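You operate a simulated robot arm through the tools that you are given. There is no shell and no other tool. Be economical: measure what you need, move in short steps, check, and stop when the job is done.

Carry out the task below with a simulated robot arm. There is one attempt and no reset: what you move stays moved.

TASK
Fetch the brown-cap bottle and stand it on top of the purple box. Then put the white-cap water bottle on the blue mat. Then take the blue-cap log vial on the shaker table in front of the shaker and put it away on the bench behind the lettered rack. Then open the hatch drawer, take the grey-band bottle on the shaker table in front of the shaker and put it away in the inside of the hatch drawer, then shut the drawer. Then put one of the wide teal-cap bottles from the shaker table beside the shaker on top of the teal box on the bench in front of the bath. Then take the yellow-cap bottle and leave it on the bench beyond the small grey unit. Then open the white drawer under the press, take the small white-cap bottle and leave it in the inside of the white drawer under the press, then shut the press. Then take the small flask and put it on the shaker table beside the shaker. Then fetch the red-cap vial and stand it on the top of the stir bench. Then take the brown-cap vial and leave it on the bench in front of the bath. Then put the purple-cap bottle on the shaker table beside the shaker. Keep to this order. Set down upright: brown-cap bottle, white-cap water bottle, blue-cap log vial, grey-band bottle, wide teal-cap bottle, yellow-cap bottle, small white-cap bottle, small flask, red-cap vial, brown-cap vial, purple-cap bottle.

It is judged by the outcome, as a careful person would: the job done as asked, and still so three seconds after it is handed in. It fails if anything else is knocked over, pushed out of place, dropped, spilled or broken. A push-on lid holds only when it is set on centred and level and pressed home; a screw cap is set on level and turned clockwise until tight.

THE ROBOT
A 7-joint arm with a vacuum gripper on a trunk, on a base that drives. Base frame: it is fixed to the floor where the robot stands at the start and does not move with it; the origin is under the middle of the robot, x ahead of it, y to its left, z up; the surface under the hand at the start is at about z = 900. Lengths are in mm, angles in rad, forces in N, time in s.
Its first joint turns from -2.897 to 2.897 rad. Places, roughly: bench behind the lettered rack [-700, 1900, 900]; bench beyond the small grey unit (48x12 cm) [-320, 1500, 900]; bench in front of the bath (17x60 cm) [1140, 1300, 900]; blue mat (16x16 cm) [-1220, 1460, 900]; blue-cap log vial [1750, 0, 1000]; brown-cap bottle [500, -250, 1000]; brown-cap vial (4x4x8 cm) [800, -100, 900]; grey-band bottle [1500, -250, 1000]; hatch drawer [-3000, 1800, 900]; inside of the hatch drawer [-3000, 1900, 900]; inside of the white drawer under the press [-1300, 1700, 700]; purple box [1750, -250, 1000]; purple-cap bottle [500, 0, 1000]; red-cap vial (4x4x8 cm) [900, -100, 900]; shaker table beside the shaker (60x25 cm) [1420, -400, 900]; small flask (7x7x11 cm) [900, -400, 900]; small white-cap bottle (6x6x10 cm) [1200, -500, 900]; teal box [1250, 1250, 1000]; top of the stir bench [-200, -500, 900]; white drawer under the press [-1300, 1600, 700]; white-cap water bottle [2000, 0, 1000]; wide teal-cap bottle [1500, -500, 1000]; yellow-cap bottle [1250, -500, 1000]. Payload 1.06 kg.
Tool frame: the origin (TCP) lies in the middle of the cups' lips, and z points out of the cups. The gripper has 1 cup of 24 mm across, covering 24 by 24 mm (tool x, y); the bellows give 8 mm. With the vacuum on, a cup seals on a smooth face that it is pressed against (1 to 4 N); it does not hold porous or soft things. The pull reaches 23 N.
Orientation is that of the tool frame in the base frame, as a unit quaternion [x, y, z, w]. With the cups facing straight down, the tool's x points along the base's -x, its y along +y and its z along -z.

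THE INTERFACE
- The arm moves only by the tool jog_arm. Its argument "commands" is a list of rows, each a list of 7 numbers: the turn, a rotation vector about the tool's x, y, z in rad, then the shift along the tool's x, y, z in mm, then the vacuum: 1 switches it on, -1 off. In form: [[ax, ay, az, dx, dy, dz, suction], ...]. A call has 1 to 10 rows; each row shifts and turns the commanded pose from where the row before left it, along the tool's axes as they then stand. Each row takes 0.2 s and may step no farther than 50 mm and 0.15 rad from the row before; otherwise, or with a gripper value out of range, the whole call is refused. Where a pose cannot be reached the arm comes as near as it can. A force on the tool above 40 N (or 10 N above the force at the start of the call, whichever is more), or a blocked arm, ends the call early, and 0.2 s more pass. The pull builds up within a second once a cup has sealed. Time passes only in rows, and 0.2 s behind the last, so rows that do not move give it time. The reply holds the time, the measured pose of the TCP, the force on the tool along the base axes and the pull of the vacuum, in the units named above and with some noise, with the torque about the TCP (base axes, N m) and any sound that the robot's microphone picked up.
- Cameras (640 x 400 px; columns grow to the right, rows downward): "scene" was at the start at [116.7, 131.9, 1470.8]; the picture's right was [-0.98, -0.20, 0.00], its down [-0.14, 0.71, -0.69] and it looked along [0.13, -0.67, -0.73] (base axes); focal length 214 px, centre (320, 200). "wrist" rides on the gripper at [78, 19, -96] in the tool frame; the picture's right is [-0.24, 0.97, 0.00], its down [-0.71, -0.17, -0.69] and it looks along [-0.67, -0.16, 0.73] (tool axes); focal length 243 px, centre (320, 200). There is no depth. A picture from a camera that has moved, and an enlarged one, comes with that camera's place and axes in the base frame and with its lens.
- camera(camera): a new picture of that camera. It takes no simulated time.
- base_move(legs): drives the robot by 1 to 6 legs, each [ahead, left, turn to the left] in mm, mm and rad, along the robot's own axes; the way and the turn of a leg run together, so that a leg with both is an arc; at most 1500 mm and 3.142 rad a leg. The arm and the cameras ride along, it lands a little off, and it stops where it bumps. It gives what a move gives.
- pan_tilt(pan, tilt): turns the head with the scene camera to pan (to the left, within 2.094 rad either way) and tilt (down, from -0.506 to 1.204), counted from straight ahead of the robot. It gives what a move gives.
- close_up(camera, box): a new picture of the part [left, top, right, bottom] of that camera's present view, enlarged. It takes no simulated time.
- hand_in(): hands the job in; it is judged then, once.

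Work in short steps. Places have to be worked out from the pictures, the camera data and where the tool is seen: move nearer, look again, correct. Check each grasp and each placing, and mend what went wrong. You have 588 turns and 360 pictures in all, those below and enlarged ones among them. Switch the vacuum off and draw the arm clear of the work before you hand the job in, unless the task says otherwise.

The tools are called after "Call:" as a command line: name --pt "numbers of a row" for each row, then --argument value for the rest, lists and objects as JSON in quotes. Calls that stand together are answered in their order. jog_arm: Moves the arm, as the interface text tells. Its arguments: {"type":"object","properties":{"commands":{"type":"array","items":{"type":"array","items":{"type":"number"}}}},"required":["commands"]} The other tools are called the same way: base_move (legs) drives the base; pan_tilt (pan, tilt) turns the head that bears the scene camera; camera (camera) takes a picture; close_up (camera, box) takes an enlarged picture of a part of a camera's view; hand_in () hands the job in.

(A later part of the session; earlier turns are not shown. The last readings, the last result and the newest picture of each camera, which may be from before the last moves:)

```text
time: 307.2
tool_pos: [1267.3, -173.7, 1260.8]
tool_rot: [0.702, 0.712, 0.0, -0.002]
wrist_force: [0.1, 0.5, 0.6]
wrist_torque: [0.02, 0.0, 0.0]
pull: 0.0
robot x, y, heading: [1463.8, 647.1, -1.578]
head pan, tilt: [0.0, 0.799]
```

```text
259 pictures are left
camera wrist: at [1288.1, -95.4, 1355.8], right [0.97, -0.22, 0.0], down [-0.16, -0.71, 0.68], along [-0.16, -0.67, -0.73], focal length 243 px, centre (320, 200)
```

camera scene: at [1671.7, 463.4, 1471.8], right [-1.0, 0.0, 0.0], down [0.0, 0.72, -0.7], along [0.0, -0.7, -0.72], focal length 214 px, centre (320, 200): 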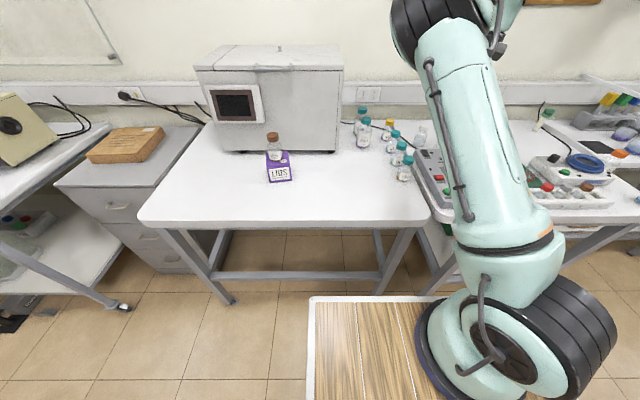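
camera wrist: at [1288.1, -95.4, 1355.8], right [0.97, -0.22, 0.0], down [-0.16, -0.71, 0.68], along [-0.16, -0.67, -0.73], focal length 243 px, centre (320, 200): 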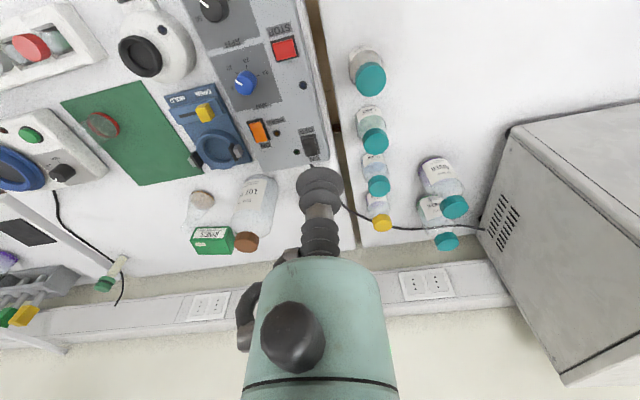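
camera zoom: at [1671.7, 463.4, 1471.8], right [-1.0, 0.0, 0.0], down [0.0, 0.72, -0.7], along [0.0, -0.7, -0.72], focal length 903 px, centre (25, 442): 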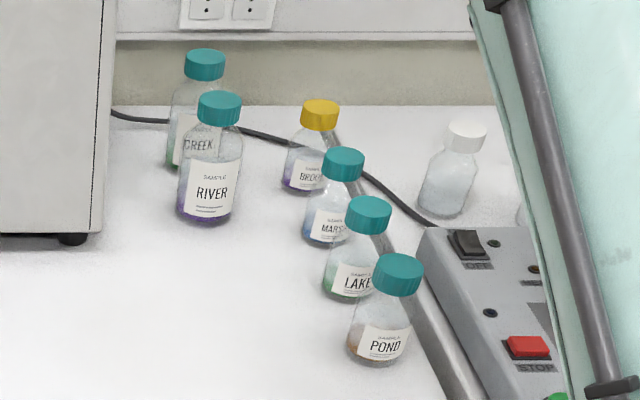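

"RIVER" and "CREEK" are the bigger, wider ones by the shaker; RIVER's cap ≈ (1460,-468, 1030). I drive 175 mm closer and move over it.

Call:
base_move --legs '[[170, 0, 0]]'

Call:
jog_arm --pt "0 0 0 -15 38 0 -1" --pt "0 0 0 -15 38 0 -1" --pt "0 0 0 -20 38 0 -1" --pt "0 0 0 -20 38 0 -1" --pt "0 0 0 -25 38 0 -1" --pt "0 0 0 -24 2 0 -1"

Call:
camera --camera "wrist"

```text
time: 308.7
tool_pos: [1268.0, -340.5, 1260.0]
tool_rot: [0.703, 0.711, 0.0, -0.002]
wrist_force: [-0.2, 0.4, 0.3]
wrist_torque: [0.0, 0.01, -0.02]
pull: 0.1
robot x, y, heading: [1461.4, 473.1, -1.573]
head pan, tilt: [0.0, 0.799]
```

```text
time: 310.1
tool_pos: [1462.7, -459.4, 1256.9]
tool_rot: [0.703, 0.712, -0.001, -0.001]
wrist_force: [-0.2, 0.4, 0.7]
wrist_torque: [-0.03, 0.02, -0.01]
pull: 0.1
robot x, y, heading: [1463.2, 475.7, -1.577]
head pan, tilt: [0.0, 0.799]
```

```text
258 pictures are left
camera wrist: at [1482.6, -380.6, 1354.3], right [0.97, -0.22, 0.0], down [-0.16, -0.71, 0.69], along [-0.15, -0.67, -0.73], focal length 243 px, centre (320, 200)
```

wrist: 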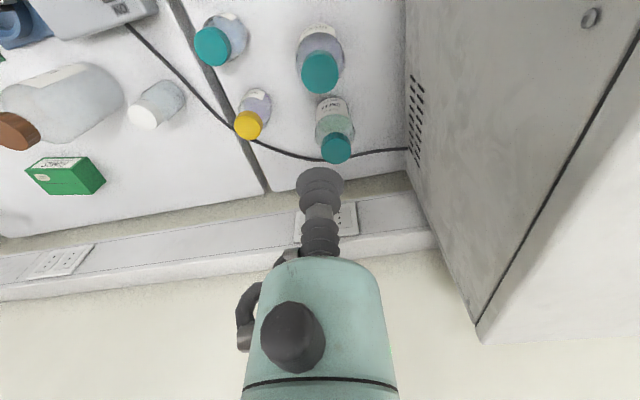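

Cap is 9 mm further out; I correct and descend to z≈1120.

Call:
jog_arm --pt "0 0 0 -9 0 40 -1" --pt "0 0 0 0 0 50 -1" --pt "0 0 0 0 0 47 -1"

Call:
camera --camera "wrist"

```text
time: 310.9
tool_pos: [1461.2, -466.0, 1120.9]
tool_rot: [0.703, 0.711, -0.001, -0.001]
wrist_force: [-0.2, 0.8, -0.3]
wrist_torque: [-0.02, -0.04, -0.05]
pull: 0.1
robot x, y, heading: [1462.3, 479.3, -1.577]
head pan, tilt: [0.0, 0.799]
```

```text
257 pictures are left
camera wrist: at [1480.7, -387.6, 1218.0], right [0.97, -0.22, 0.0], down [-0.16, -0.71, 0.68], along [-0.16, -0.67, -0.73], focal length 243 px, centre (320, 200)
```

wrist: 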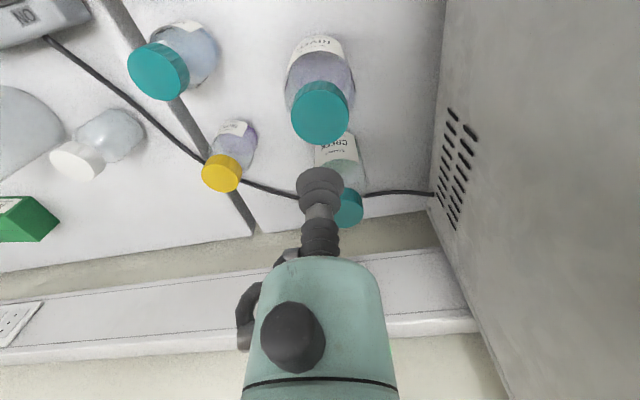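

Aligned; cap top ≈ 1041. I descend and creep with the vacuum on.

Call:
jog_arm --pt "0 0 0 0 0 40 -1" --pt "0 0 0 0 0 28 1" --pt "0 0 0 0 0 5 1" --pt "0 0 0 0 0 4 1"

```text
time: 311.9
tool_pos: [1445.4, -462.9, 1055.9]
tool_rot: [0.708, 0.706, -0.004, 0.006]
wrist_force: [0.4, -0.3, 0.4]
wrist_torque: [0.02, -0.01, 0.0]
pull: 0.1
robot x, y, heading: [1459.0, 476.1, -1.574]
head pan, tilt: [0.0, 0.799]
```

The tool deviated 15 mm in x without tool force—possibly the elbow touches something. I look.

Call:
camera --camera "scene"

Call:
camera --camera "wrist"

```text
256 pictures are left
camera scene: at [1662.9, 301.3, 1473.8], right [-1.0, 0.0, -0.01], down [0.01, 0.71, -0.7], along [0.0, -0.7, -0.71], focal length 214 px, centre (320, 200)
```

scene: 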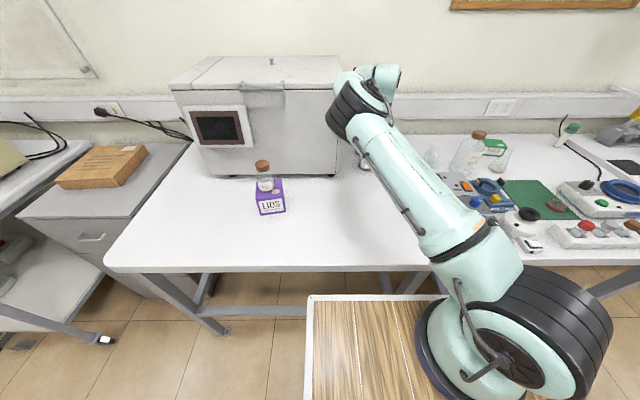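

```text
255 pictures are left
camera wrist: at [1466.0, -384.0, 1151.6], right [0.97, -0.24, 0.01], down [-0.18, -0.7, 0.69], along [-0.16, -0.68, -0.72], focal length 243 px, centre (320, 200)
```

wrist: 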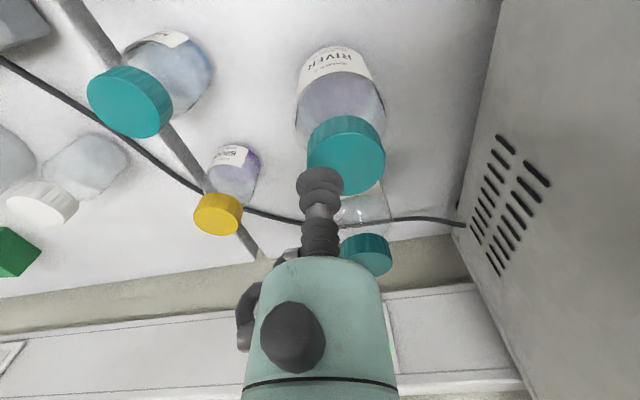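

The elbow is leaning against the shaker's corner. I back straight off upward at once.

Call:
jog_arm --pt "0 0 0 0 0 -20 -1" --pt "0 0 0 0 0 -40 -1" --pt "0 0 0 0 0 -45 -1" --pt "0 0 0 0 0 -45 -1" --pt "0 0 0 0 0 -45 -1"

Call:
jog_arm --pt "0 0 0 45 0 0 -1" --pt "0 0 0 45 0 0 -1" --pt "0 0 0 45 0 0 -1" --pt "0 0 0 45 0 0 -1"

Call:
base_move --legs '[[-170, 0, 0]]'

Call:
camera --camera "scene"

Call:
camera --camera "wrist"

```text
time: 313.1
tool_pos: [1465.5, -467.4, 1239.5]
tool_rot: [0.702, 0.712, 0.0, -0.002]
wrist_force: [-0.5, -0.2, -1.1]
wrist_torque: [-0.03, -0.01, -0.03]
pull: 0.0
robot x, y, heading: [1465.0, 475.7, -1.569]
head pan, tilt: [0.0, 0.799]
```

```text
time: 314.1
tool_pos: [1458.9, -286.5, 1236.8]
tool_rot: [0.703, 0.711, -0.001, -0.002]
wrist_force: [0.0, -0.4, -0.2]
wrist_torque: [0.05, -0.05, -0.01]
pull: 0.0
robot x, y, heading: [1462.6, 474.2, -1.572]
head pan, tilt: [0.0, 0.799]
```

```text
time: 315.6
tool_pos: [1460.8, -116.4, 1238.2]
tool_rot: [0.702, 0.712, 0.0, -0.001]
wrist_force: [-0.8, -0.1, 0.5]
wrist_torque: [-0.01, 0.0, 0.01]
pull: 0.1
robot x, y, heading: [1459.7, 646.5, -1.571]
head pan, tilt: [0.0, 0.799]
```

```text
254 pictures are left
camera scene: at [1672.1, 466.9, 1471.8], right [-1.0, 0.0, 0.0], down [0.0, 0.72, -0.7], along [0.0, -0.7, -0.72], focal length 214 px, centre (320, 200)
```

scene: 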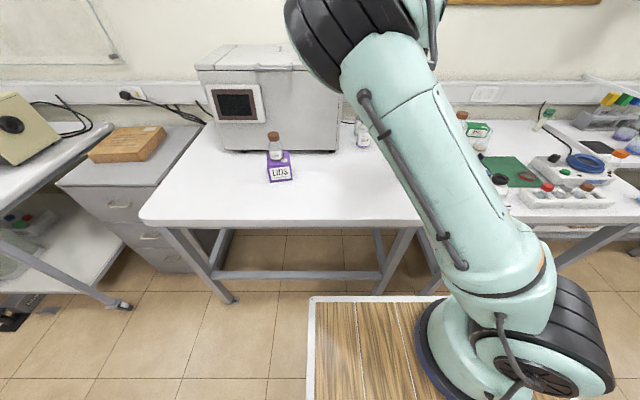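

```text
253 pictures are left
camera wrist: at [1480.9, -38.0, 1335.1], right [0.98, -0.22, 0.0], down [-0.16, -0.71, 0.68], along [-0.15, -0.67, -0.73], focal length 243 px, centre (320, 200)
```

wrist: 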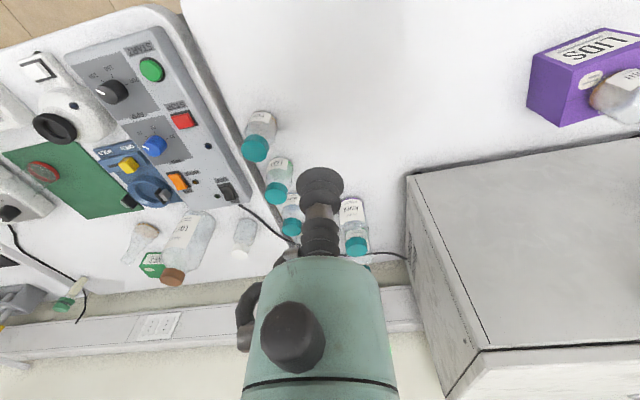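

The shaker did not move and everything stands. To bring the elbow back up I try turning the tool about its own axis in free air, to force the redundancy to resolve differently.

Call:
jog_arm --pt "0 0 0.15 0 0 0 -1" --pt "0 0 0.15 0 0 0 -1" --pt "0 0 0.15 0 0 0 -1" --pt "0 0 0.15 0 0 0 -1" --pt "0 0 0.15 0 0 0 -1" --pt "0 0 0.15 0 0 0 -1" --pt "0 0 0.15 0 0 0 -1" --pt "0 0 0.15 0 0 0 -1"

Call:
camera --camera "scene"

```text
time: 317.4
tool_pos: [1461.1, -117.0, 1238.1]
tool_rot: [0.982, 0.19, 0.0, -0.001]
wrist_force: [-0.9, -0.6, 0.7]
wrist_torque: [-0.01, 0.01, 0.02]
pull: 0.2
robot x, y, heading: [1463.2, 646.1, -1.57]
head pan, tilt: [0.0, 0.799]
```

```text
252 pictures are left
camera scene: at [1672.1, 466.8, 1471.8], right [-1.0, 0.0, 0.0], down [0.0, 0.72, -0.7], along [0.0, -0.7, -0.72], focal length 214 px, centre (320, 200)
```

scene: 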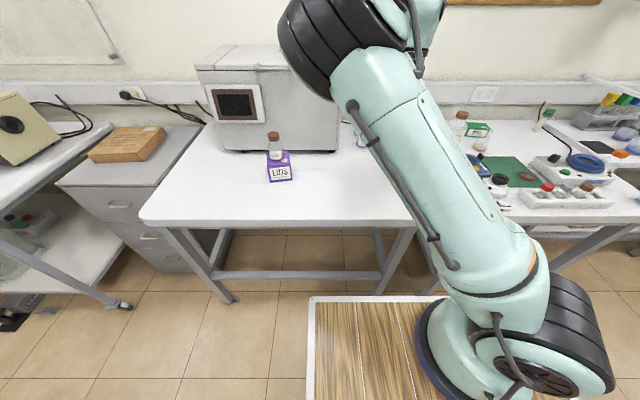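

Elbow moved slightly further left; so I try the opposite direction.

Call:
jog_arm --pt "0 0 -0.15 0 0 0 -1" --pt "0 0 -0.15 0 0 0 -1" --pt "0 0 -0.15 0 0 0 -1" --pt "0 0 -0.15 0 0 0 -1" --pt "0 0 -0.15 0 0 0 -1" --pt "0 0 -0.15 0 0 0 -1" --pt "0 0 -0.15 0 0 0 -1" --pt "0 0 -0.15 0 0 0 -1" --pt "0 0 -0.15 0 0 0 -1" --pt "0 0 -0.15 0 0 0 -1"

Call:
jog_arm --pt "0 0 -0.15 0 0 0 -1" --pt "0 0 -0.15 0 0 0 -1" --pt "0 0 -0.15 0 0 0 -1" --pt "0 0 -0.15 0 0 0 -1" --pt "0 0 -0.15 0 0 0 -1" --pt "0 0 -0.15 0 0 0 -1" --pt "0 0 -0.15 0 0 0 -1" --pt "0 0 -0.15 0 0 0 -1" --pt "0 0 -0.15 0 0 0 -1" --pt "0 0 -0.15 0 0 0 -1"

Call:
camera --camera "scene"

```text
time: 319.6
tool_pos: [1461.0, -115.9, 1238.0]
tool_rot: [0.586, 0.81, -0.001, -0.001]
wrist_force: [-0.6, 0.6, -0.3]
wrist_torque: [0.0, -0.01, -0.01]
pull: 0.1
robot x, y, heading: [1462.5, 646.0, -1.57]
head pan, tilt: [0.0, 0.799]
```

```text
time: 321.8
tool_pos: [1461.8, -115.5, 1238.7]
tool_rot: [-0.123, 0.992, 0.001, -0.002]
wrist_force: [0.0, 0.4, 0.0]
wrist_torque: [-0.02, 0.0, 0.0]
pull: 0.0
robot x, y, heading: [1459.7, 646.1, -1.57]
head pan, tilt: [0.0, 0.799]
```

```text
251 pictures are left
camera scene: at [1672.1, 466.8, 1471.8], right [-1.0, 0.0, 0.0], down [0.0, 0.72, -0.7], along [0.0, -0.7, -0.72], focal length 214 px, centre (320, 200)
```

scene: 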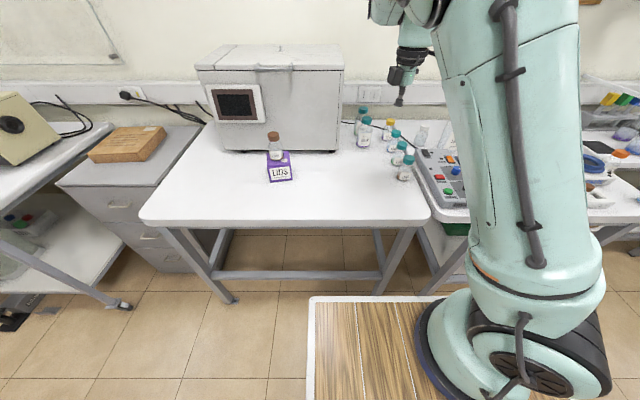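

The elbow came back up. I rotate the tool back and see whether it stays.

Call:
jog_arm --pt "0 0 0.15 0 0 0 -1" --pt "0 0 0.15 0 0 0 -1" --pt "0 0 0.15 0 0 0 -1" --pt "0 0 0.15 0 0 0 -1" --pt "0 0 0.15 0 0 0 -1" --pt "0 0 0.15 0 0 0 -1"

Call:
camera --camera "scene"

Call:
jog_arm --pt "0 0 0.15 0 0 0 -1" --pt "0 0 0.15 0 0 0 -1" --pt "0 0 0.15 0 0 0 -1" --pt "0 0 0.15 0 0 0 -1" --pt "0 0 0.15 0 0 0 -1" --pt "0 0 0.15 0 0 0 -1"

Call:
camera --camera "scene"

```text
time: 323.2
tool_pos: [1461.7, -115.5, 1239.2]
tool_rot: [0.323, 0.946, 0.001, -0.001]
wrist_force: [0.1, -0.3, 0.3]
wrist_torque: [-0.02, 0.0, -0.02]
pull: 0.1
robot x, y, heading: [1458.4, 647.5, -1.576]
head pan, tilt: [0.0, 0.799]
```

```text
250 pictures are left
camera scene: at [1672.0, 466.8, 1471.8], right [-1.0, 0.0, 0.0], down [0.0, 0.72, -0.7], along [0.0, -0.7, -0.72], focal length 214 px, centre (320, 200)
```

scene: 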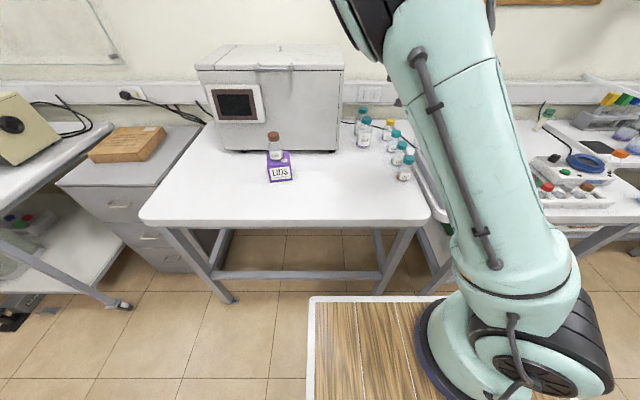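

```text
time: 324.6
tool_pos: [1462.7, -116.2, 1238.6]
tool_rot: [0.703, 0.711, 0.001, -0.002]
wrist_force: [-0.3, 0.2, 0.4]
wrist_torque: [-0.01, -0.02, 0.04]
pull: 0.1
robot x, y, heading: [1460.0, 646.6, -1.567]
head pan, tilt: [0.0, 0.799]
```

```text
249 pictures are left
camera scene: at [1672.0, 466.8, 1471.8], right [-1.0, 0.0, 0.0], down [0.0, 0.72, -0.7], along [0.0, -0.7, -0.72], focal length 214 px, centre (320, 200)
```

scene: 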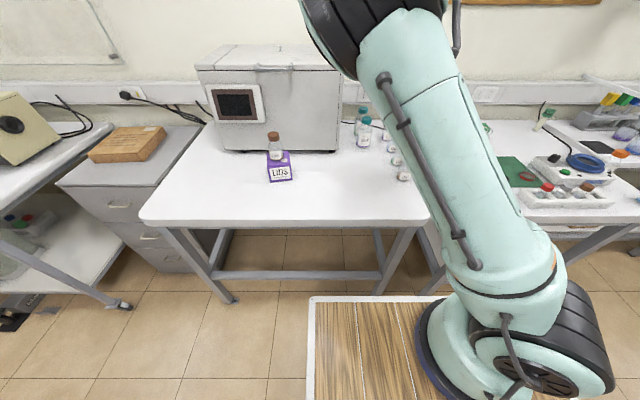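

It partly tracks the yaw. I go further negative (−3 rad) in one pass to push the elbow to the other side, then come back.

Call:
jog_arm --pt "0 0 -0.15 0 0 0 -1" --pt "0 0 -0.15 0 0 0 -1" --pt "0 0 -0.15 0 0 0 -1" --pt "0 0 -0.15 0 0 0 -1" --pt "0 0 -0.15 0 0 0 -1" --pt "0 0 -0.15 0 0 0 -1" --pt "0 0 -0.15 0 0 0 -1" --pt "0 0 -0.15 0 0 0 -1" --pt "0 0 -0.15 0 0 0 -1" --pt "0 0 -0.15 0 0 0 -1"

Call:
jog_arm --pt "0 0 -0.15 0 0 0 -1" --pt "0 0 -0.15 0 0 0 -1" --pt "0 0 -0.15 0 0 0 -1" --pt "0 0 -0.15 0 0 0 -1" --pt "0 0 -0.15 0 0 0 -1" --pt "0 0 -0.15 0 0 0 -1" --pt "0 0 -0.15 0 0 0 -1" --pt "0 0 -0.15 0 0 0 -1"

Call:
camera --camera "scene"

```text
time: 326.8
tool_pos: [1461.4, -116.9, 1239.0]
tool_rot: [0.026, 1.0, 0.0, -0.001]
wrist_force: [0.2, -0.2, 0.3]
wrist_torque: [0.0, 0.0, -0.02]
pull: 0.1
robot x, y, heading: [1459.4, 640.9, -1.573]
head pan, tilt: [0.0, 0.799]
```

```text
time: 328.6
tool_pos: [1460.7, -116.5, 1237.9]
tool_rot: [-0.541, 0.841, 0.002, -0.001]
wrist_force: [0.4, -0.5, 0.5]
wrist_torque: [-0.04, -0.01, -0.01]
pull: 0.1
robot x, y, heading: [1462.4, 650.3, -1.568]
head pan, tilt: [0.0, 0.799]
```

```text
248 pictures are left
camera scene: at [1672.1, 466.8, 1471.8], right [-1.0, 0.0, 0.0], down [0.0, 0.72, -0.7], along [0.0, -0.7, -0.72], focal length 214 px, centre (320, 200)
```

scene: 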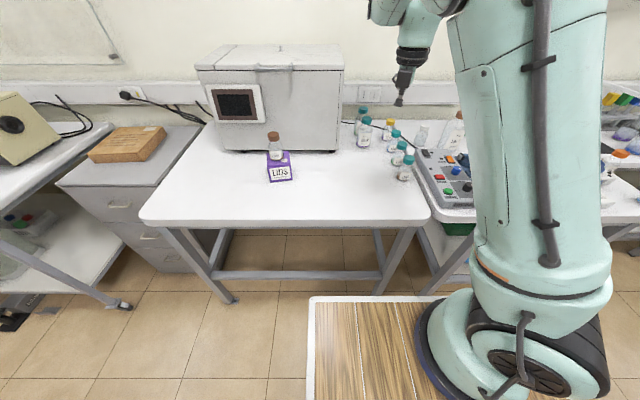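

Elbow is upright now. I come back to a relative yaw of −π/2 (tool x along −x) and work in that orientation.

Call:
jog_arm --pt "0 0 0.141 0 0 0 -1" --pt "0 0 0.141 0 0 0 -1" --pt "0 0 0.141 0 0 0 -1" --pt "0 0 0.141 0 0 0 -1" --pt "0 0 0.141 0 0 0 -1" --pt "0 0 0.141 0 0 0 -1" --pt "0 0 0.141 0 0 0 -1" --pt "0 0 0.141 0 0 0 -1"

Call:
camera --camera "scene"

Call:
camera --camera "wrist"

```text
time: 330.4
tool_pos: [1462.4, -115.9, 1238.3]
tool_rot: [-0.007, 1.0, 0.001, -0.002]
wrist_force: [-0.4, 0.7, 0.2]
wrist_torque: [-0.01, 0.0, 0.02]
pull: 0.0
robot x, y, heading: [1459.9, 646.6, -1.575]
head pan, tilt: [0.0, 0.799]
```

```text
247 pictures are left
camera scene: at [1672.1, 466.8, 1471.8], right [-1.0, 0.0, 0.0], down [0.0, 0.72, -0.7], along [0.0, -0.7, -0.72], focal length 214 px, centre (320, 200)
```

scene: 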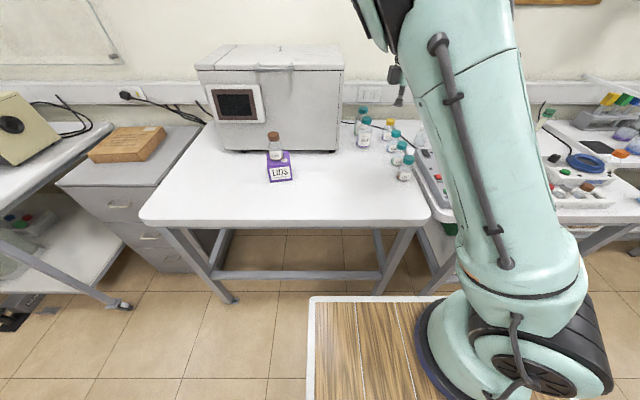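

```text
246 pictures are left
camera wrist: at [1384.7, -98.8, 1335.4], right [0.22, 0.97, 0.0], down [0.71, -0.16, 0.68], along [0.67, -0.15, -0.73], focal length 243 px, centre (320, 200)
```

wrist: 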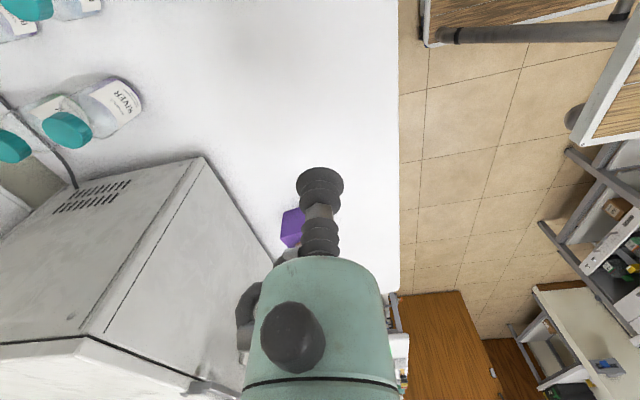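

I drive closer but shifted 120 mm away from the shaker, then move over RIVER again.

Call:
base_move --legs '[[170, -120, 0]]'

Call:
jog_arm --pt "0 0 0 -24 -36 0 -1" --pt "0 0 0 -24 -36 0 -1" --pt "0 0 0 -24 -36 0 -1" --pt "0 0 0 -24 -36 0 -1" --pt "0 0 0 -24 -36 0 -1"

Call:
camera --camera "scene"

Call:
camera --camera "wrist"

```text
time: 332.0
tool_pos: [1342.2, -285.3, 1238.7]
tool_rot: [-0.008, 1.0, 0.001, -0.001]
wrist_force: [-0.1, 0.0, 1.0]
wrist_torque: [-0.02, 0.0, -0.01]
pull: 0.1
robot x, y, heading: [1341.5, 479.4, -1.566]
head pan, tilt: [0.0, 0.799]
```

```text
time: 333.2
tool_pos: [1464.2, -461.3, 1239.4]
tool_rot: [-0.008, 1.0, 0.001, 0.0]
wrist_force: [-0.3, 1.1, 0.0]
wrist_torque: [-0.01, 0.0, 0.0]
pull: 0.0
robot x, y, heading: [1340.0, 478.0, -1.568]
head pan, tilt: [0.0, 0.799]
```

```text
245 pictures are left
camera scene: at [1552.8, 298.8, 1471.9], right [-1.0, 0.0, 0.0], down [0.0, 0.72, -0.7], along [0.0, -0.7, -0.72], focal length 214 px, centre (320, 200)
```

scene: 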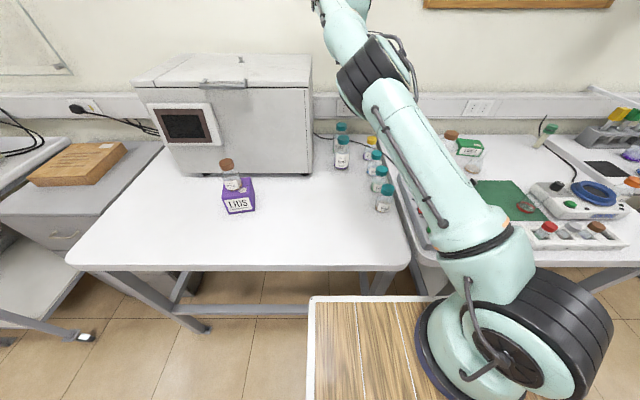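

```text
244 pictures are left
camera wrist: at [1387.4, -444.5, 1336.4], right [0.22, 0.98, 0.0], down [0.71, -0.16, 0.68], along [0.67, -0.15, -0.73], focal length 243 px, centre (320, 200)
```

wrist: 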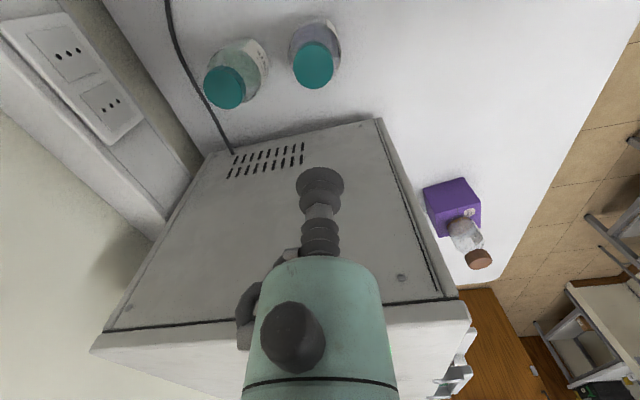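

RIVER cap ≈ (1461,-466). I descend to 1100 and check the elbow.

Call:
jog_arm --pt "0 0 0 3 -5 40 -1" --pt "0 0 0 0 0 50 -1" --pt "0 0 0 0 0 49 -1"

Call:
camera --camera "scene"

Call:
camera --camera "wrist"

```text
time: 334.0
tool_pos: [1460.6, -465.5, 1100.8]
tool_rot: [-0.008, 1.0, -0.001, -0.002]
wrist_force: [-0.1, -0.1, 0.0]
wrist_torque: [0.03, -0.02, 0.01]
pull: 0.1
robot x, y, heading: [1343.7, 482.2, -1.573]
head pan, tilt: [0.0, 0.799]
```

```text
243 pictures are left
camera scene: at [1552.5, 298.3, 1471.9], right [-1.0, 0.0, 0.0], down [0.0, 0.72, -0.7], along [0.0, -0.7, -0.72], focal length 214 px, centre (320, 200)
```

scene: 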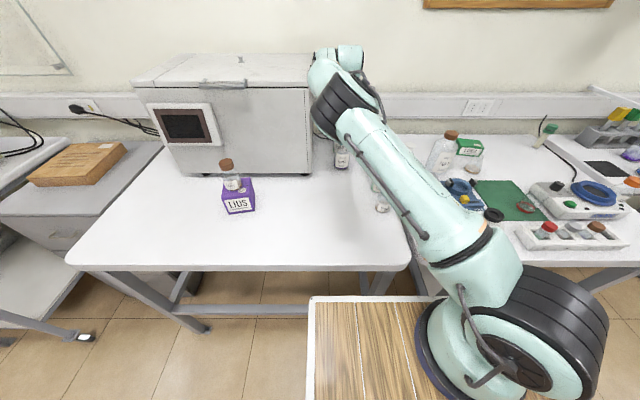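

```text
242 pictures are left
camera wrist: at [1384.5, -448.4, 1197.3], right [0.22, 0.98, 0.0], down [0.71, -0.16, 0.68], along [0.67, -0.15, -0.73], focal length 243 px, centre (320, 200)
```

wrist: 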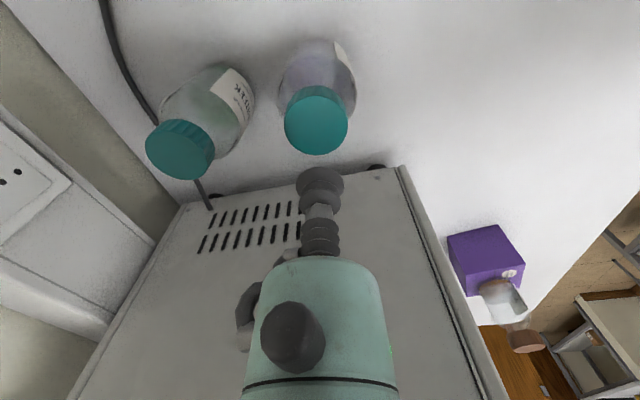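

The elbow is again near the shaker edge; turning the tool further negative swings it away, so I rotate −1.05 rad here and re-check.

Call:
jog_arm --pt "0 0 -0.15 0 0 0 -1" --pt "0 0 -0.15 0 0 0 -1" --pt "0 0 -0.15 0 0 0 -1" --pt "0 0 -0.15 0 0 0 -1" --pt "0 0 -0.15 0 0 0 -1" --pt "0 0 -0.15 0 0 0 -1" --pt "0 0 -0.15 0 0 0 -1"

Call:
camera --camera "scene"

Call:
camera --camera "wrist"

```text
time: 335.6
tool_pos: [1461.8, -468.4, 1099.2]
tool_rot: [-0.509, 0.861, 0.002, -0.001]
wrist_force: [-0.7, -0.2, 0.0]
wrist_torque: [-0.01, -0.03, 0.0]
pull: 0.0
robot x, y, heading: [1341.9, 479.9, -1.573]
head pan, tilt: [0.0, 0.799]
```

```text
241 pictures are left
camera scene: at [1552.7, 298.0, 1471.8], right [-1.0, 0.0, 0.0], down [0.0, 0.72, -0.7], along [0.0, -0.7, -0.72], focal length 214 px, centre (320, 200)
```

scene: 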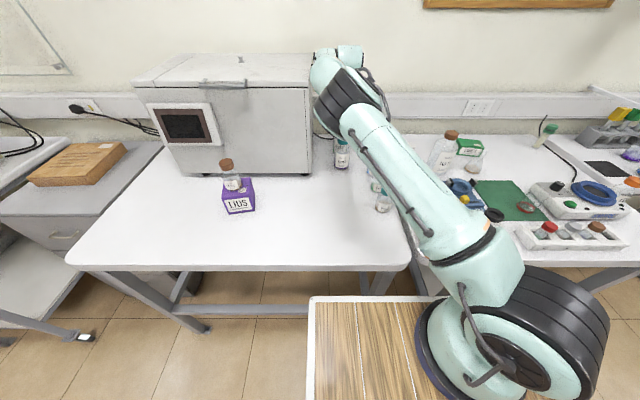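

```text
240 pictures are left
camera wrist: at [1409.7, -528.0, 1195.9], right [-0.74, 0.67, 0.0], down [0.49, 0.54, 0.68], along [0.46, 0.51, -0.73], focal length 243 px, centre (320, 200)
```

wrist: 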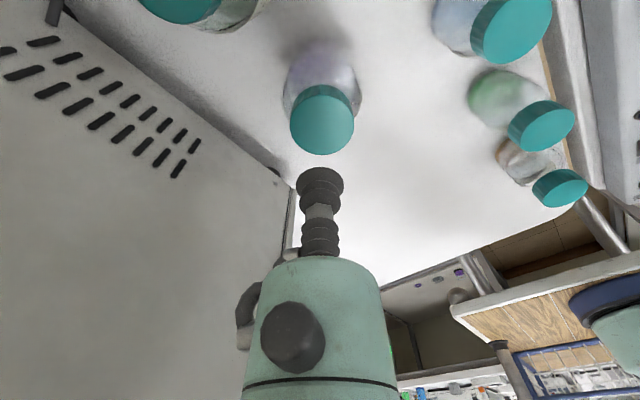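

Only a little better. I lift, shift the base 100 mm more away from the shaker and 40 mm closer, and return.

Call:
jog_arm --pt "0 0 0 0 0 -50 -1" --pt "0 0 0 0 0 -50 -1"

Call:
base_move --legs '[[40, -100, 0]]'

Call:
jog_arm --pt "0 0 0 -28 -23 0 -1" --pt "0 0 0 -28 -23 0 -1" --pt "0 0 0 -27 -22 0 -1" --pt "0 0 0 0 0 50 -1" --pt "0 0 0 0 0 50 -1"

Call:
camera --camera "scene"

Call:
camera --camera "wrist"

```text
time: 336.2
tool_pos: [1463.2, -467.2, 1197.1]
tool_rot: [-0.508, 0.861, 0.001, -0.001]
wrist_force: [-0.2, -0.2, -0.6]
wrist_torque: [0.03, -0.01, 0.0]
pull: 0.1
robot x, y, heading: [1341.4, 480.6, -1.571]
head pan, tilt: [0.0, 0.799]
```

```text
time: 337.4
tool_pos: [1359.5, -507.1, 1199.2]
tool_rot: [-0.508, 0.861, 0.002, -0.001]
wrist_force: [-0.1, 0.3, 0.7]
wrist_torque: [-0.03, -0.03, -0.02]
pull: 0.2
robot x, y, heading: [1237.1, 438.0, -1.573]
head pan, tilt: [0.0, 0.799]
```

```text
time: 338.6
tool_pos: [1459.7, -469.2, 1099.7]
tool_rot: [-0.508, 0.861, 0.0, -0.001]
wrist_force: [-0.6, 0.0, 0.6]
wrist_torque: [0.01, -0.02, -0.02]
pull: 0.1
robot x, y, heading: [1241.1, 437.2, -1.566]
head pan, tilt: [0.0, 0.799]
```

```text
239 pictures are left
camera scene: at [1450.9, 257.4, 1471.9], right [-1.0, 0.0, 0.0], down [0.0, 0.72, -0.7], along [0.0, -0.7, -0.72], focal length 214 px, centre (320, 200)
```

scene: 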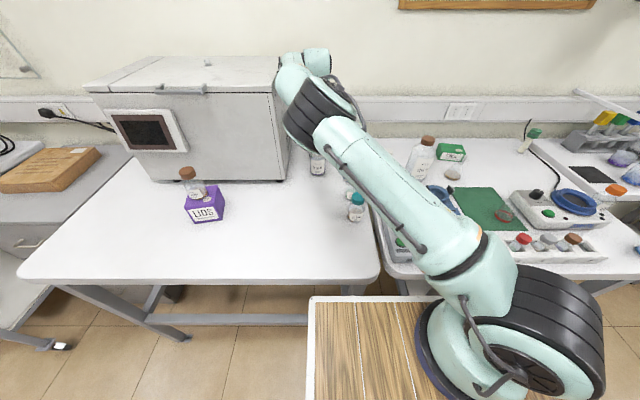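

```text
238 pictures are left
camera wrist: at [1406.2, -528.8, 1195.8], right [-0.74, 0.68, 0.0], down [0.49, 0.54, 0.68], along [0.46, 0.5, -0.73], focal length 243 px, centre (320, 200)
```

wrist: 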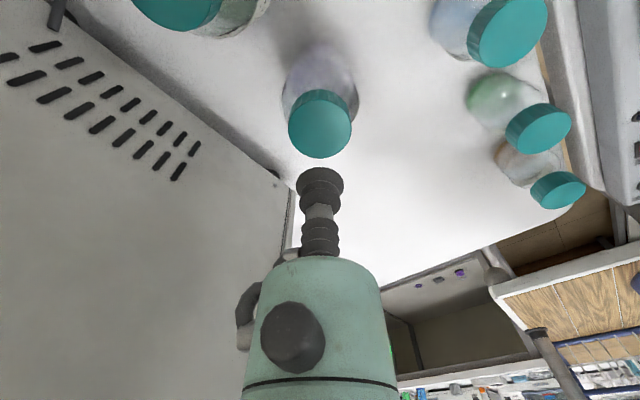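

The forearm still leans left over the shaker corner. I retract and turn the tool further negative to really reset the elbow.

Call:
jog_arm --pt "0 0 0 0 0 -50 -1" --pt "0 0 0 0 0 -50 -1" --pt "0 0 0 0 0 -40 -1" --pt "0 0 0 -35 24 0 -1" --pt "0 0 0 -35 24 0 -1" --pt "0 0 0 -35 24 0 -1" --pt "0 0 0 -35 24 0 -1" --pt "0 0 0 -35 24 0 -1" --pt "0 0 0 -35 24 0 -1"

Call:
base_move --legs '[[-170, 0, 0]]'

Call:
jog_arm --pt "0 0 -0.15 0 0 0 -1" --pt "0 0 -0.15 0 0 0 -1" --pt "0 0 -0.15 0 0 0 -1" --pt "0 0 -0.15 0 0 0 -1" --pt "0 0 -0.15 0 0 0 -1" --pt "0 0 -0.15 0 0 0 -1" --pt "0 0 -0.15 0 0 0 -1" --pt "0 0 -0.15 0 0 0 -1" --pt "0 0 -0.15 0 0 0 -1" --pt "0 0 -0.15 0 0 0 -1"

Call:
camera --camera "scene"

```text
time: 340.6
tool_pos: [1436.9, -213.7, 1237.1]
tool_rot: [-0.508, 0.862, 0.002, 0.0]
wrist_force: [-0.2, -0.8, -0.7]
wrist_torque: [0.06, -0.01, 0.01]
pull: 0.1
robot x, y, heading: [1239.9, 439.4, -1.57]
head pan, tilt: [0.0, 0.799]
```

```text
time: 342.1
tool_pos: [1434.7, -39.4, 1237.4]
tool_rot: [-0.507, 0.862, 0.001, -0.001]
wrist_force: [-0.4, -0.2, -0.2]
wrist_torque: [-0.05, -0.02, 0.0]
pull: 0.1
robot x, y, heading: [1239.5, 609.4, -1.572]
head pan, tilt: [0.0, 0.799]
```

```text
time: 344.2
tool_pos: [1443.9, 1.9, 1246.6]
tool_rot: [0.881, -0.472, -0.002, 0.004]
wrist_force: [-0.1, 0.4, -0.2]
wrist_torque: [0.01, 0.0, 0.01]
pull: 0.1
out of reach, approached as far as the arm can: row 7, 8, 9, 10
robot x, y, heading: [1238.1, 612.4, -1.572]
head pan, tilt: [0.0, 0.799]
```

```text
237 pictures are left
camera scene: at [1450.8, 430.0, 1471.8], right [-1.0, 0.0, 0.0], down [0.0, 0.72, -0.7], along [0.0, -0.7, -0.72], focal length 214 px, centre (320, 200)
```

scene: 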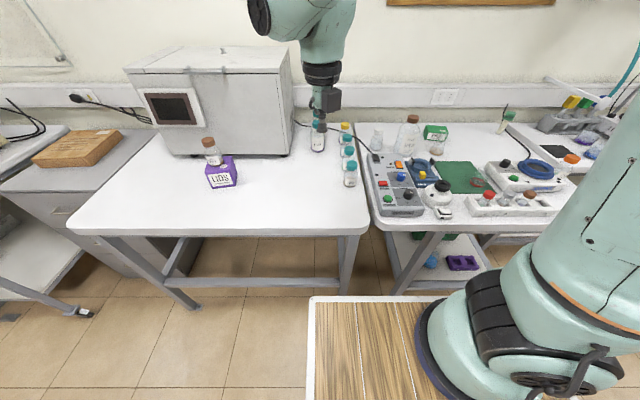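

The arm is back to its original-looking posture. I turn the tool back to −π/2 yaw and watch the elbow.

Call:
jog_arm --pt "0 0 0.15 0 0 0 -1" --pt "0 0 0.15 0 0 0 -1" --pt "0 0 0.15 0 0 0 -1" --pt "0 0 0.15 0 0 0 -1" --pt "0 0 0.15 0 0 0 -1" --pt "0 0 0.15 0 0 0 -1" --pt "0 0 0.15 0 0 0 -1" --pt "0 0 0.15 0 0 0 -1" --pt "0 0 0.15 0 0 0 -1" --pt "0 0 0.15 0 0 0 -1"

Call:
jog_arm --pt "0 0 0.15 0 0 0 -1" --pt "0 0 0.15 0 0 0 -1" --pt "0 0 0.15 0 0 0 -1" --pt "0 0 0.15 0 0 0 -1" --pt "0 0 0.15 0 0 0 -1" --pt "0 0 0.15 0 0 0 -1" --pt "0 0 0.15 0 0 0 -1"

Call:
camera --camera "scene"

```text
time: 346.4
tool_pos: [1444.7, -0.5, 1247.2]
tool_rot: [-0.323, 0.946, -0.001, -0.003]
wrist_force: [0.1, -0.2, 0.3]
wrist_torque: [0.0, -0.03, 0.01]
pull: 0.1
robot x, y, heading: [1235.9, 611.1, -1.572]
head pan, tilt: [0.0, 0.799]
```

```text
time: 348.1
tool_pos: [1444.0, 0.3, 1247.5]
tool_rot: [0.196, 0.981, -0.001, 0.0]
wrist_force: [-0.4, -0.7, -0.4]
wrist_torque: [0.0, 0.03, -0.03]
pull: 0.0
robot x, y, heading: [1242.1, 607.9, -1.574]
head pan, tilt: [0.0, 0.799]
```

```text
236 pictures are left
camera scene: at [1451.8, 430.4, 1471.1], right [-1.0, -0.01, 0.0], down [-0.01, 0.72, -0.69], along [0.01, -0.69, -0.72], focal length 214 px, centre (320, 200)
```

scene: 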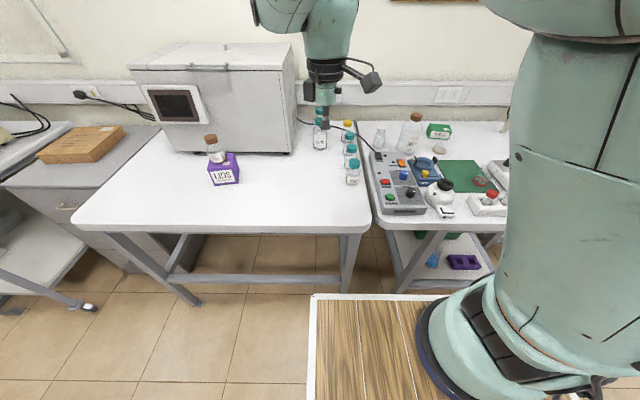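

Yaw now −1.18; the camera pose changed slightly, hinting the arm may lean on the head mast. I turn back 0.4 rad and re-check.

Call:
jog_arm --pt "0 0 -0.13 0 0 0 -1" --pt "0 0 -0.13 0 0 0 -1" --pt "0 0 -0.135 0 0 0 -1"

Call:
camera --camera "scene"

```text
time: 348.9
tool_pos: [1444.9, 0.3, 1247.0]
tool_rot: [-0.003, 1.0, -0.002, -0.003]
wrist_force: [-0.7, -0.7, 0.0]
wrist_torque: [0.03, 0.02, -0.02]
pull: 0.1
robot x, y, heading: [1238.6, 612.2, -1.576]
head pan, tilt: [0.0, 0.799]
```

```text
235 pictures are left
camera scene: at [1451.0, 430.0, 1471.8], right [-1.0, 0.0, 0.0], down [0.0, 0.72, -0.7], along [0.0, -0.7, -0.72], focal length 214 px, centre (320, 200)
```

scene: 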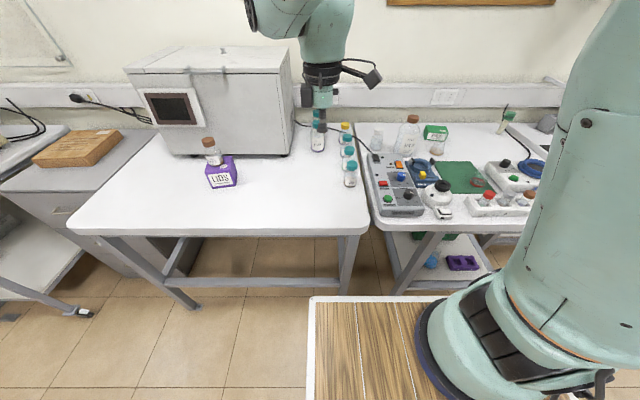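

Good posture now. I drive to working distance and move over RIVER again.

Call:
base_move --legs '[[165, 60, 0]]'

Call:
jog_arm --pt "0 0 0 7 -42 0 -1" --pt "0 0 0 6 -42 0 -1" --pt "0 0 0 6 -42 0 -1" --pt "0 0 0 6 -42 0 -1" --pt "0 0 0 6 -42 0 -1" --pt "0 0 0 6 -42 0 -1" --pt "0 0 0 6 -42 0 -1"

Call:
camera --camera "scene"

Call:
camera --camera "wrist"

```text
time: 350.4
tool_pos: [1504.2, -169.1, 1244.9]
tool_rot: [-0.002, 1.0, -0.001, -0.002]
wrist_force: [0.4, 0.7, -0.6]
wrist_torque: [-0.01, 0.0, -0.04]
pull: 0.1
robot x, y, heading: [1302.2, 441.4, -1.572]
head pan, tilt: [0.0, 0.799]
```

```text
time: 351.9
tool_pos: [1463.5, -461.3, 1247.9]
tool_rot: [-0.003, 1.0, -0.002, -0.003]
wrist_force: [1.0, 0.6, 0.1]
wrist_torque: [-0.02, 0.03, 0.01]
pull: 0.1
robot x, y, heading: [1301.9, 439.6, -1.571]
head pan, tilt: [0.0, 0.799]
```

```text
234 pictures are left
camera scene: at [1511.4, 261.5, 1471.9], right [-1.0, 0.0, 0.0], down [0.0, 0.72, -0.7], along [0.0, -0.7, -0.72], focal length 214 px, centre (320, 200)
```

scene: 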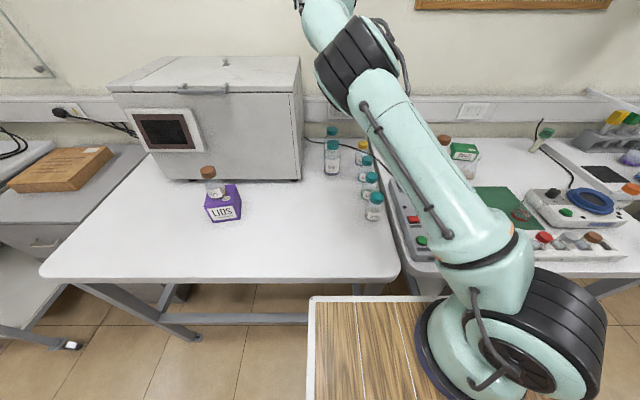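

```text
233 pictures are left
camera wrist: at [1387.4, -443.0, 1344.4], right [0.23, 0.97, 0.0], down [0.71, -0.17, 0.68], along [0.66, -0.16, -0.73], focal length 243 px, centre (320, 200)
```

wrist: 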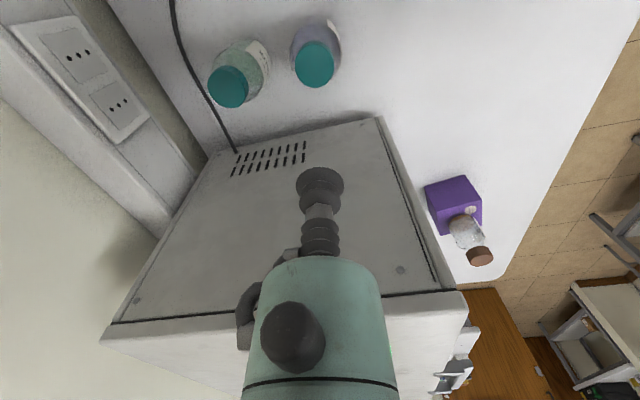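

At full reach the forearm naturally leans this way, so I shift the base further from the shaker (x≈1180) so that the forearm stays clear.

Call:
base_move --legs '[[15, -125, 0]]'

Call:
jog_arm --pt "0 0 0 -40 3 0 -1" --pt "0 0 0 -40 3 0 -1" --pt "0 0 0 -41 4 0 -1" --pt "0 0 0 0 0 50 -1" --pt "0 0 0 0 0 50 -1" --pt "0 0 0 0 0 47 -1"

Call:
camera --camera "scene"

Call:
camera --camera "wrist"

```text
time: 353.2
tool_pos: [1337.9, -477.0, 1246.7]
tool_rot: [-0.003, 1.0, -0.003, -0.002]
wrist_force: [0.8, -0.5, 0.2]
wrist_torque: [0.02, -0.02, 0.0]
pull: 0.0
robot x, y, heading: [1171.9, 426.1, -1.57]
head pan, tilt: [0.0, 0.799]
```

```text
time: 354.6
tool_pos: [1457.5, -470.6, 1097.5]
tool_rot: [-0.002, 1.0, -0.004, -0.002]
wrist_force: [-0.8, -1.0, 0.0]
wrist_torque: [-0.01, -0.05, -0.02]
pull: 0.1
robot x, y, heading: [1170.0, 428.5, -1.567]
head pan, tilt: [0.0, 0.799]
```

```text
232 pictures are left
camera scene: at [1384.1, 246.1, 1471.9], right [-1.0, 0.0, 0.0], down [0.0, 0.72, -0.7], along [0.0, -0.7, -0.72], focal length 214 px, centre (320, 200)
```

scene: 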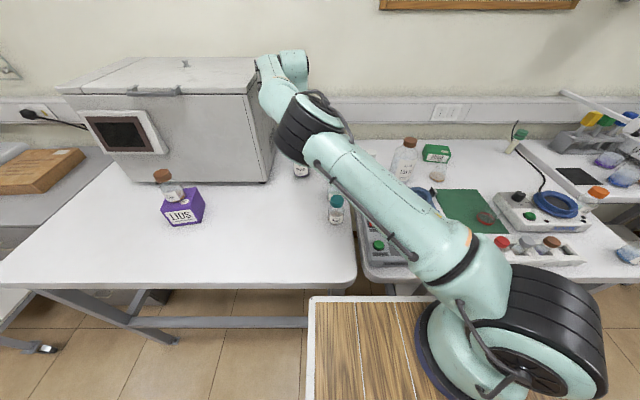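

```text
231 pictures are left
camera wrist: at [1381.5, -451.3, 1194.4], right [0.23, 0.97, -0.01], down [0.71, -0.16, 0.68], along [0.66, -0.16, -0.73], focal length 243 px, centre (320, 200)
```

wrist: 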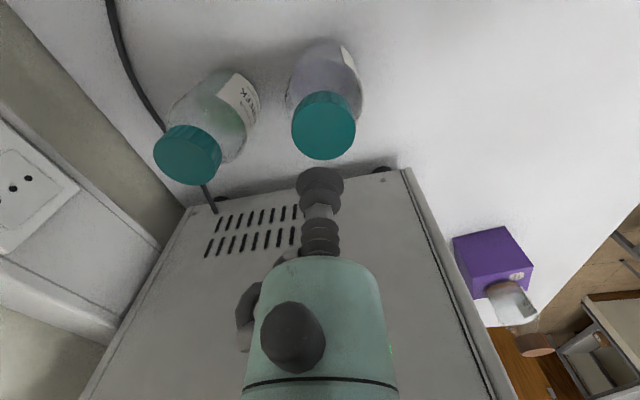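

RIVER's cap is under the cup within a few mm and the forearm is above the shaker. I correct slightly and creep down.

Call:
jog_arm --pt "0 0 0 3 3 25 -1" --pt "0 0 0 0 0 14 1" --pt "0 0 0 0 0 5 1" --pt "0 0 0 0 0 4 1"

```text
time: 355.6
tool_pos: [1454.1, -465.2, 1050.2]
tool_rot: [-0.003, 1.0, -0.002, -0.002]
wrist_force: [-0.5, -0.4, -0.2]
wrist_torque: [0.0, -0.01, -0.02]
pull: 0.1
robot x, y, heading: [1174.9, 424.5, -1.568]
head pan, tilt: [0.0, 0.799]
```

No contact yet; I creep further.

Call:
jog_arm --pt "0 0 0 0 0 3 1" --pt "0 0 0 0 0 3 1"

Call:
camera --camera "wrist"

```text
time: 356.2
tool_pos: [1452.8, -464.9, 1043.3]
tool_rot: [-0.003, 1.0, -0.002, -0.003]
wrist_force: [-0.1, 0.6, -0.2]
wrist_torque: [-0.02, 0.0, -0.02]
pull: 0.0
robot x, y, heading: [1169.9, 424.1, -1.569]
head pan, tilt: [0.0, 0.799]
```

```text
230 pictures are left
camera wrist: at [1377.7, -446.2, 1141.2], right [0.23, 0.97, 0.0], down [0.71, -0.17, 0.68], along [0.66, -0.16, -0.73], focal length 243 px, centre (320, 200)
```

wrist: 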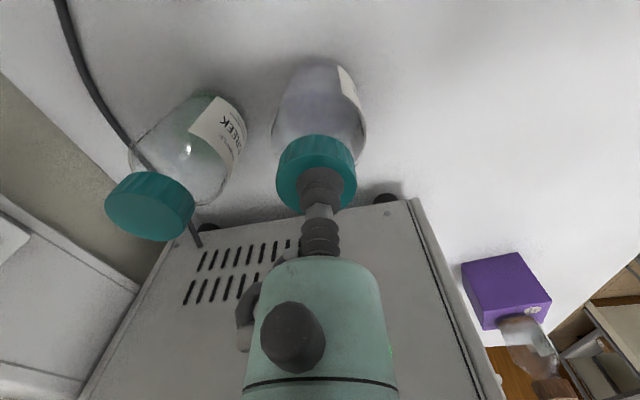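

Very close over the cap. A few mm more.

Call:
jog_arm --pt "0 0 0 0 0 3 1" --pt "0 0 0 0 0 2 1"

```text
time: 356.8
tool_pos: [1454.9, -463.1, 1039.0]
tool_rot: [-0.003, 1.0, -0.001, -0.003]
wrist_force: [-0.3, -0.4, 0.2]
wrist_torque: [0.0, 0.01, 0.0]
pull: 22.9
robot x, y, heading: [1171.2, 423.1, -1.571]
head pan, tilt: [0.0, 0.799]
```

Sealed (height ≈ 139). I lift straight up.

Call:
jog_arm --pt "0 0 0 0 0 -5 1" --pt "0 0 0 0 0 -25 1" --pt "0 0 0 0 0 -50 1" --pt "0 0 0 0 0 -50 1" --pt "0 0 0 0 0 -50 1" --pt "0 0 0 0 0 -50 1" --pt "0 0 0 0 0 -20 1"

Call:
jog_arm --pt "0 0 0 20 40 0 1" --pt "0 0 0 20 40 0 1" --pt "0 0 0 20 40 0 1" --pt "0 0 0 20 40 0 1" --pt "0 0 0 20 40 0 1"

Call:
camera --camera "wrist"

Call:
camera --camera "scene"

```text
time: 358.4
tool_pos: [1453.0, -462.5, 1279.7]
tool_rot: [-0.002, 1.0, -0.001, -0.003]
wrist_force: [-0.9, -0.5, -4.1]
wrist_torque: [0.02, -0.01, -0.03]
pull: 23.1
out of reach, approached as far as the arm can: row 7
robot x, y, heading: [1172.2, 424.1, -1.574]
head pan, tilt: [0.0, 0.799]
```

```text
time: 359.6
tool_pos: [1352.0, -263.2, 1277.6]
tool_rot: [-0.004, 1.0, -0.002, -0.003]
wrist_force: [-0.3, 0.0, -5.0]
wrist_torque: [0.02, -0.01, 0.02]
pull: 22.5
robot x, y, heading: [1174.4, 426.9, -1.568]
head pan, tilt: [0.0, 0.799]
```

```text
229 pictures are left
camera wrist: at [1276.7, -244.3, 1375.5], right [0.23, 0.97, 0.0], down [0.71, -0.17, 0.68], along [0.66, -0.16, -0.73], focal length 243 px, centre (320, 200)
```

wrist: 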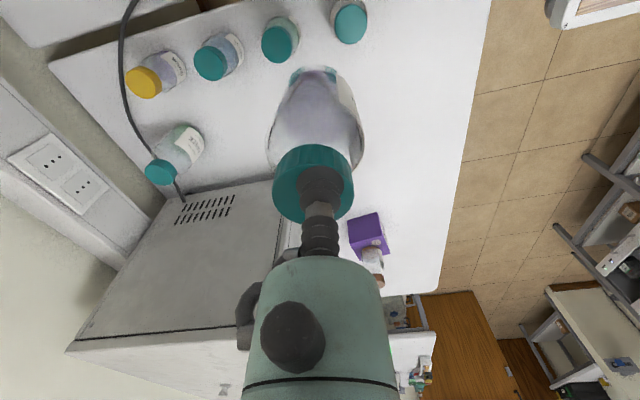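

```text
228 pictures are left
camera scene: at [1384.7, 245.0, 1471.7], right [-1.0, 0.0, 0.0], down [0.0, 0.72, -0.7], along [0.0, -0.7, -0.72], focal length 214 px, centre (320, 200)
```

scene: 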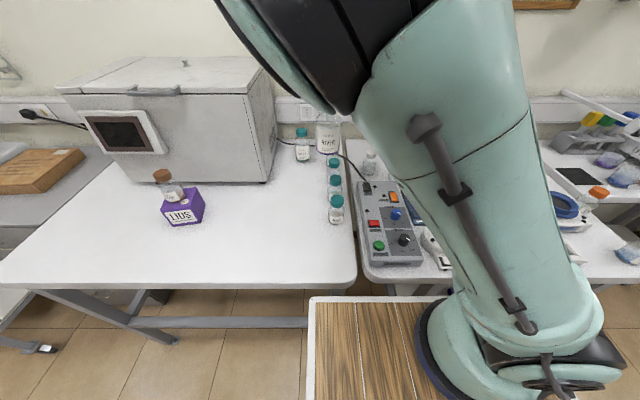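

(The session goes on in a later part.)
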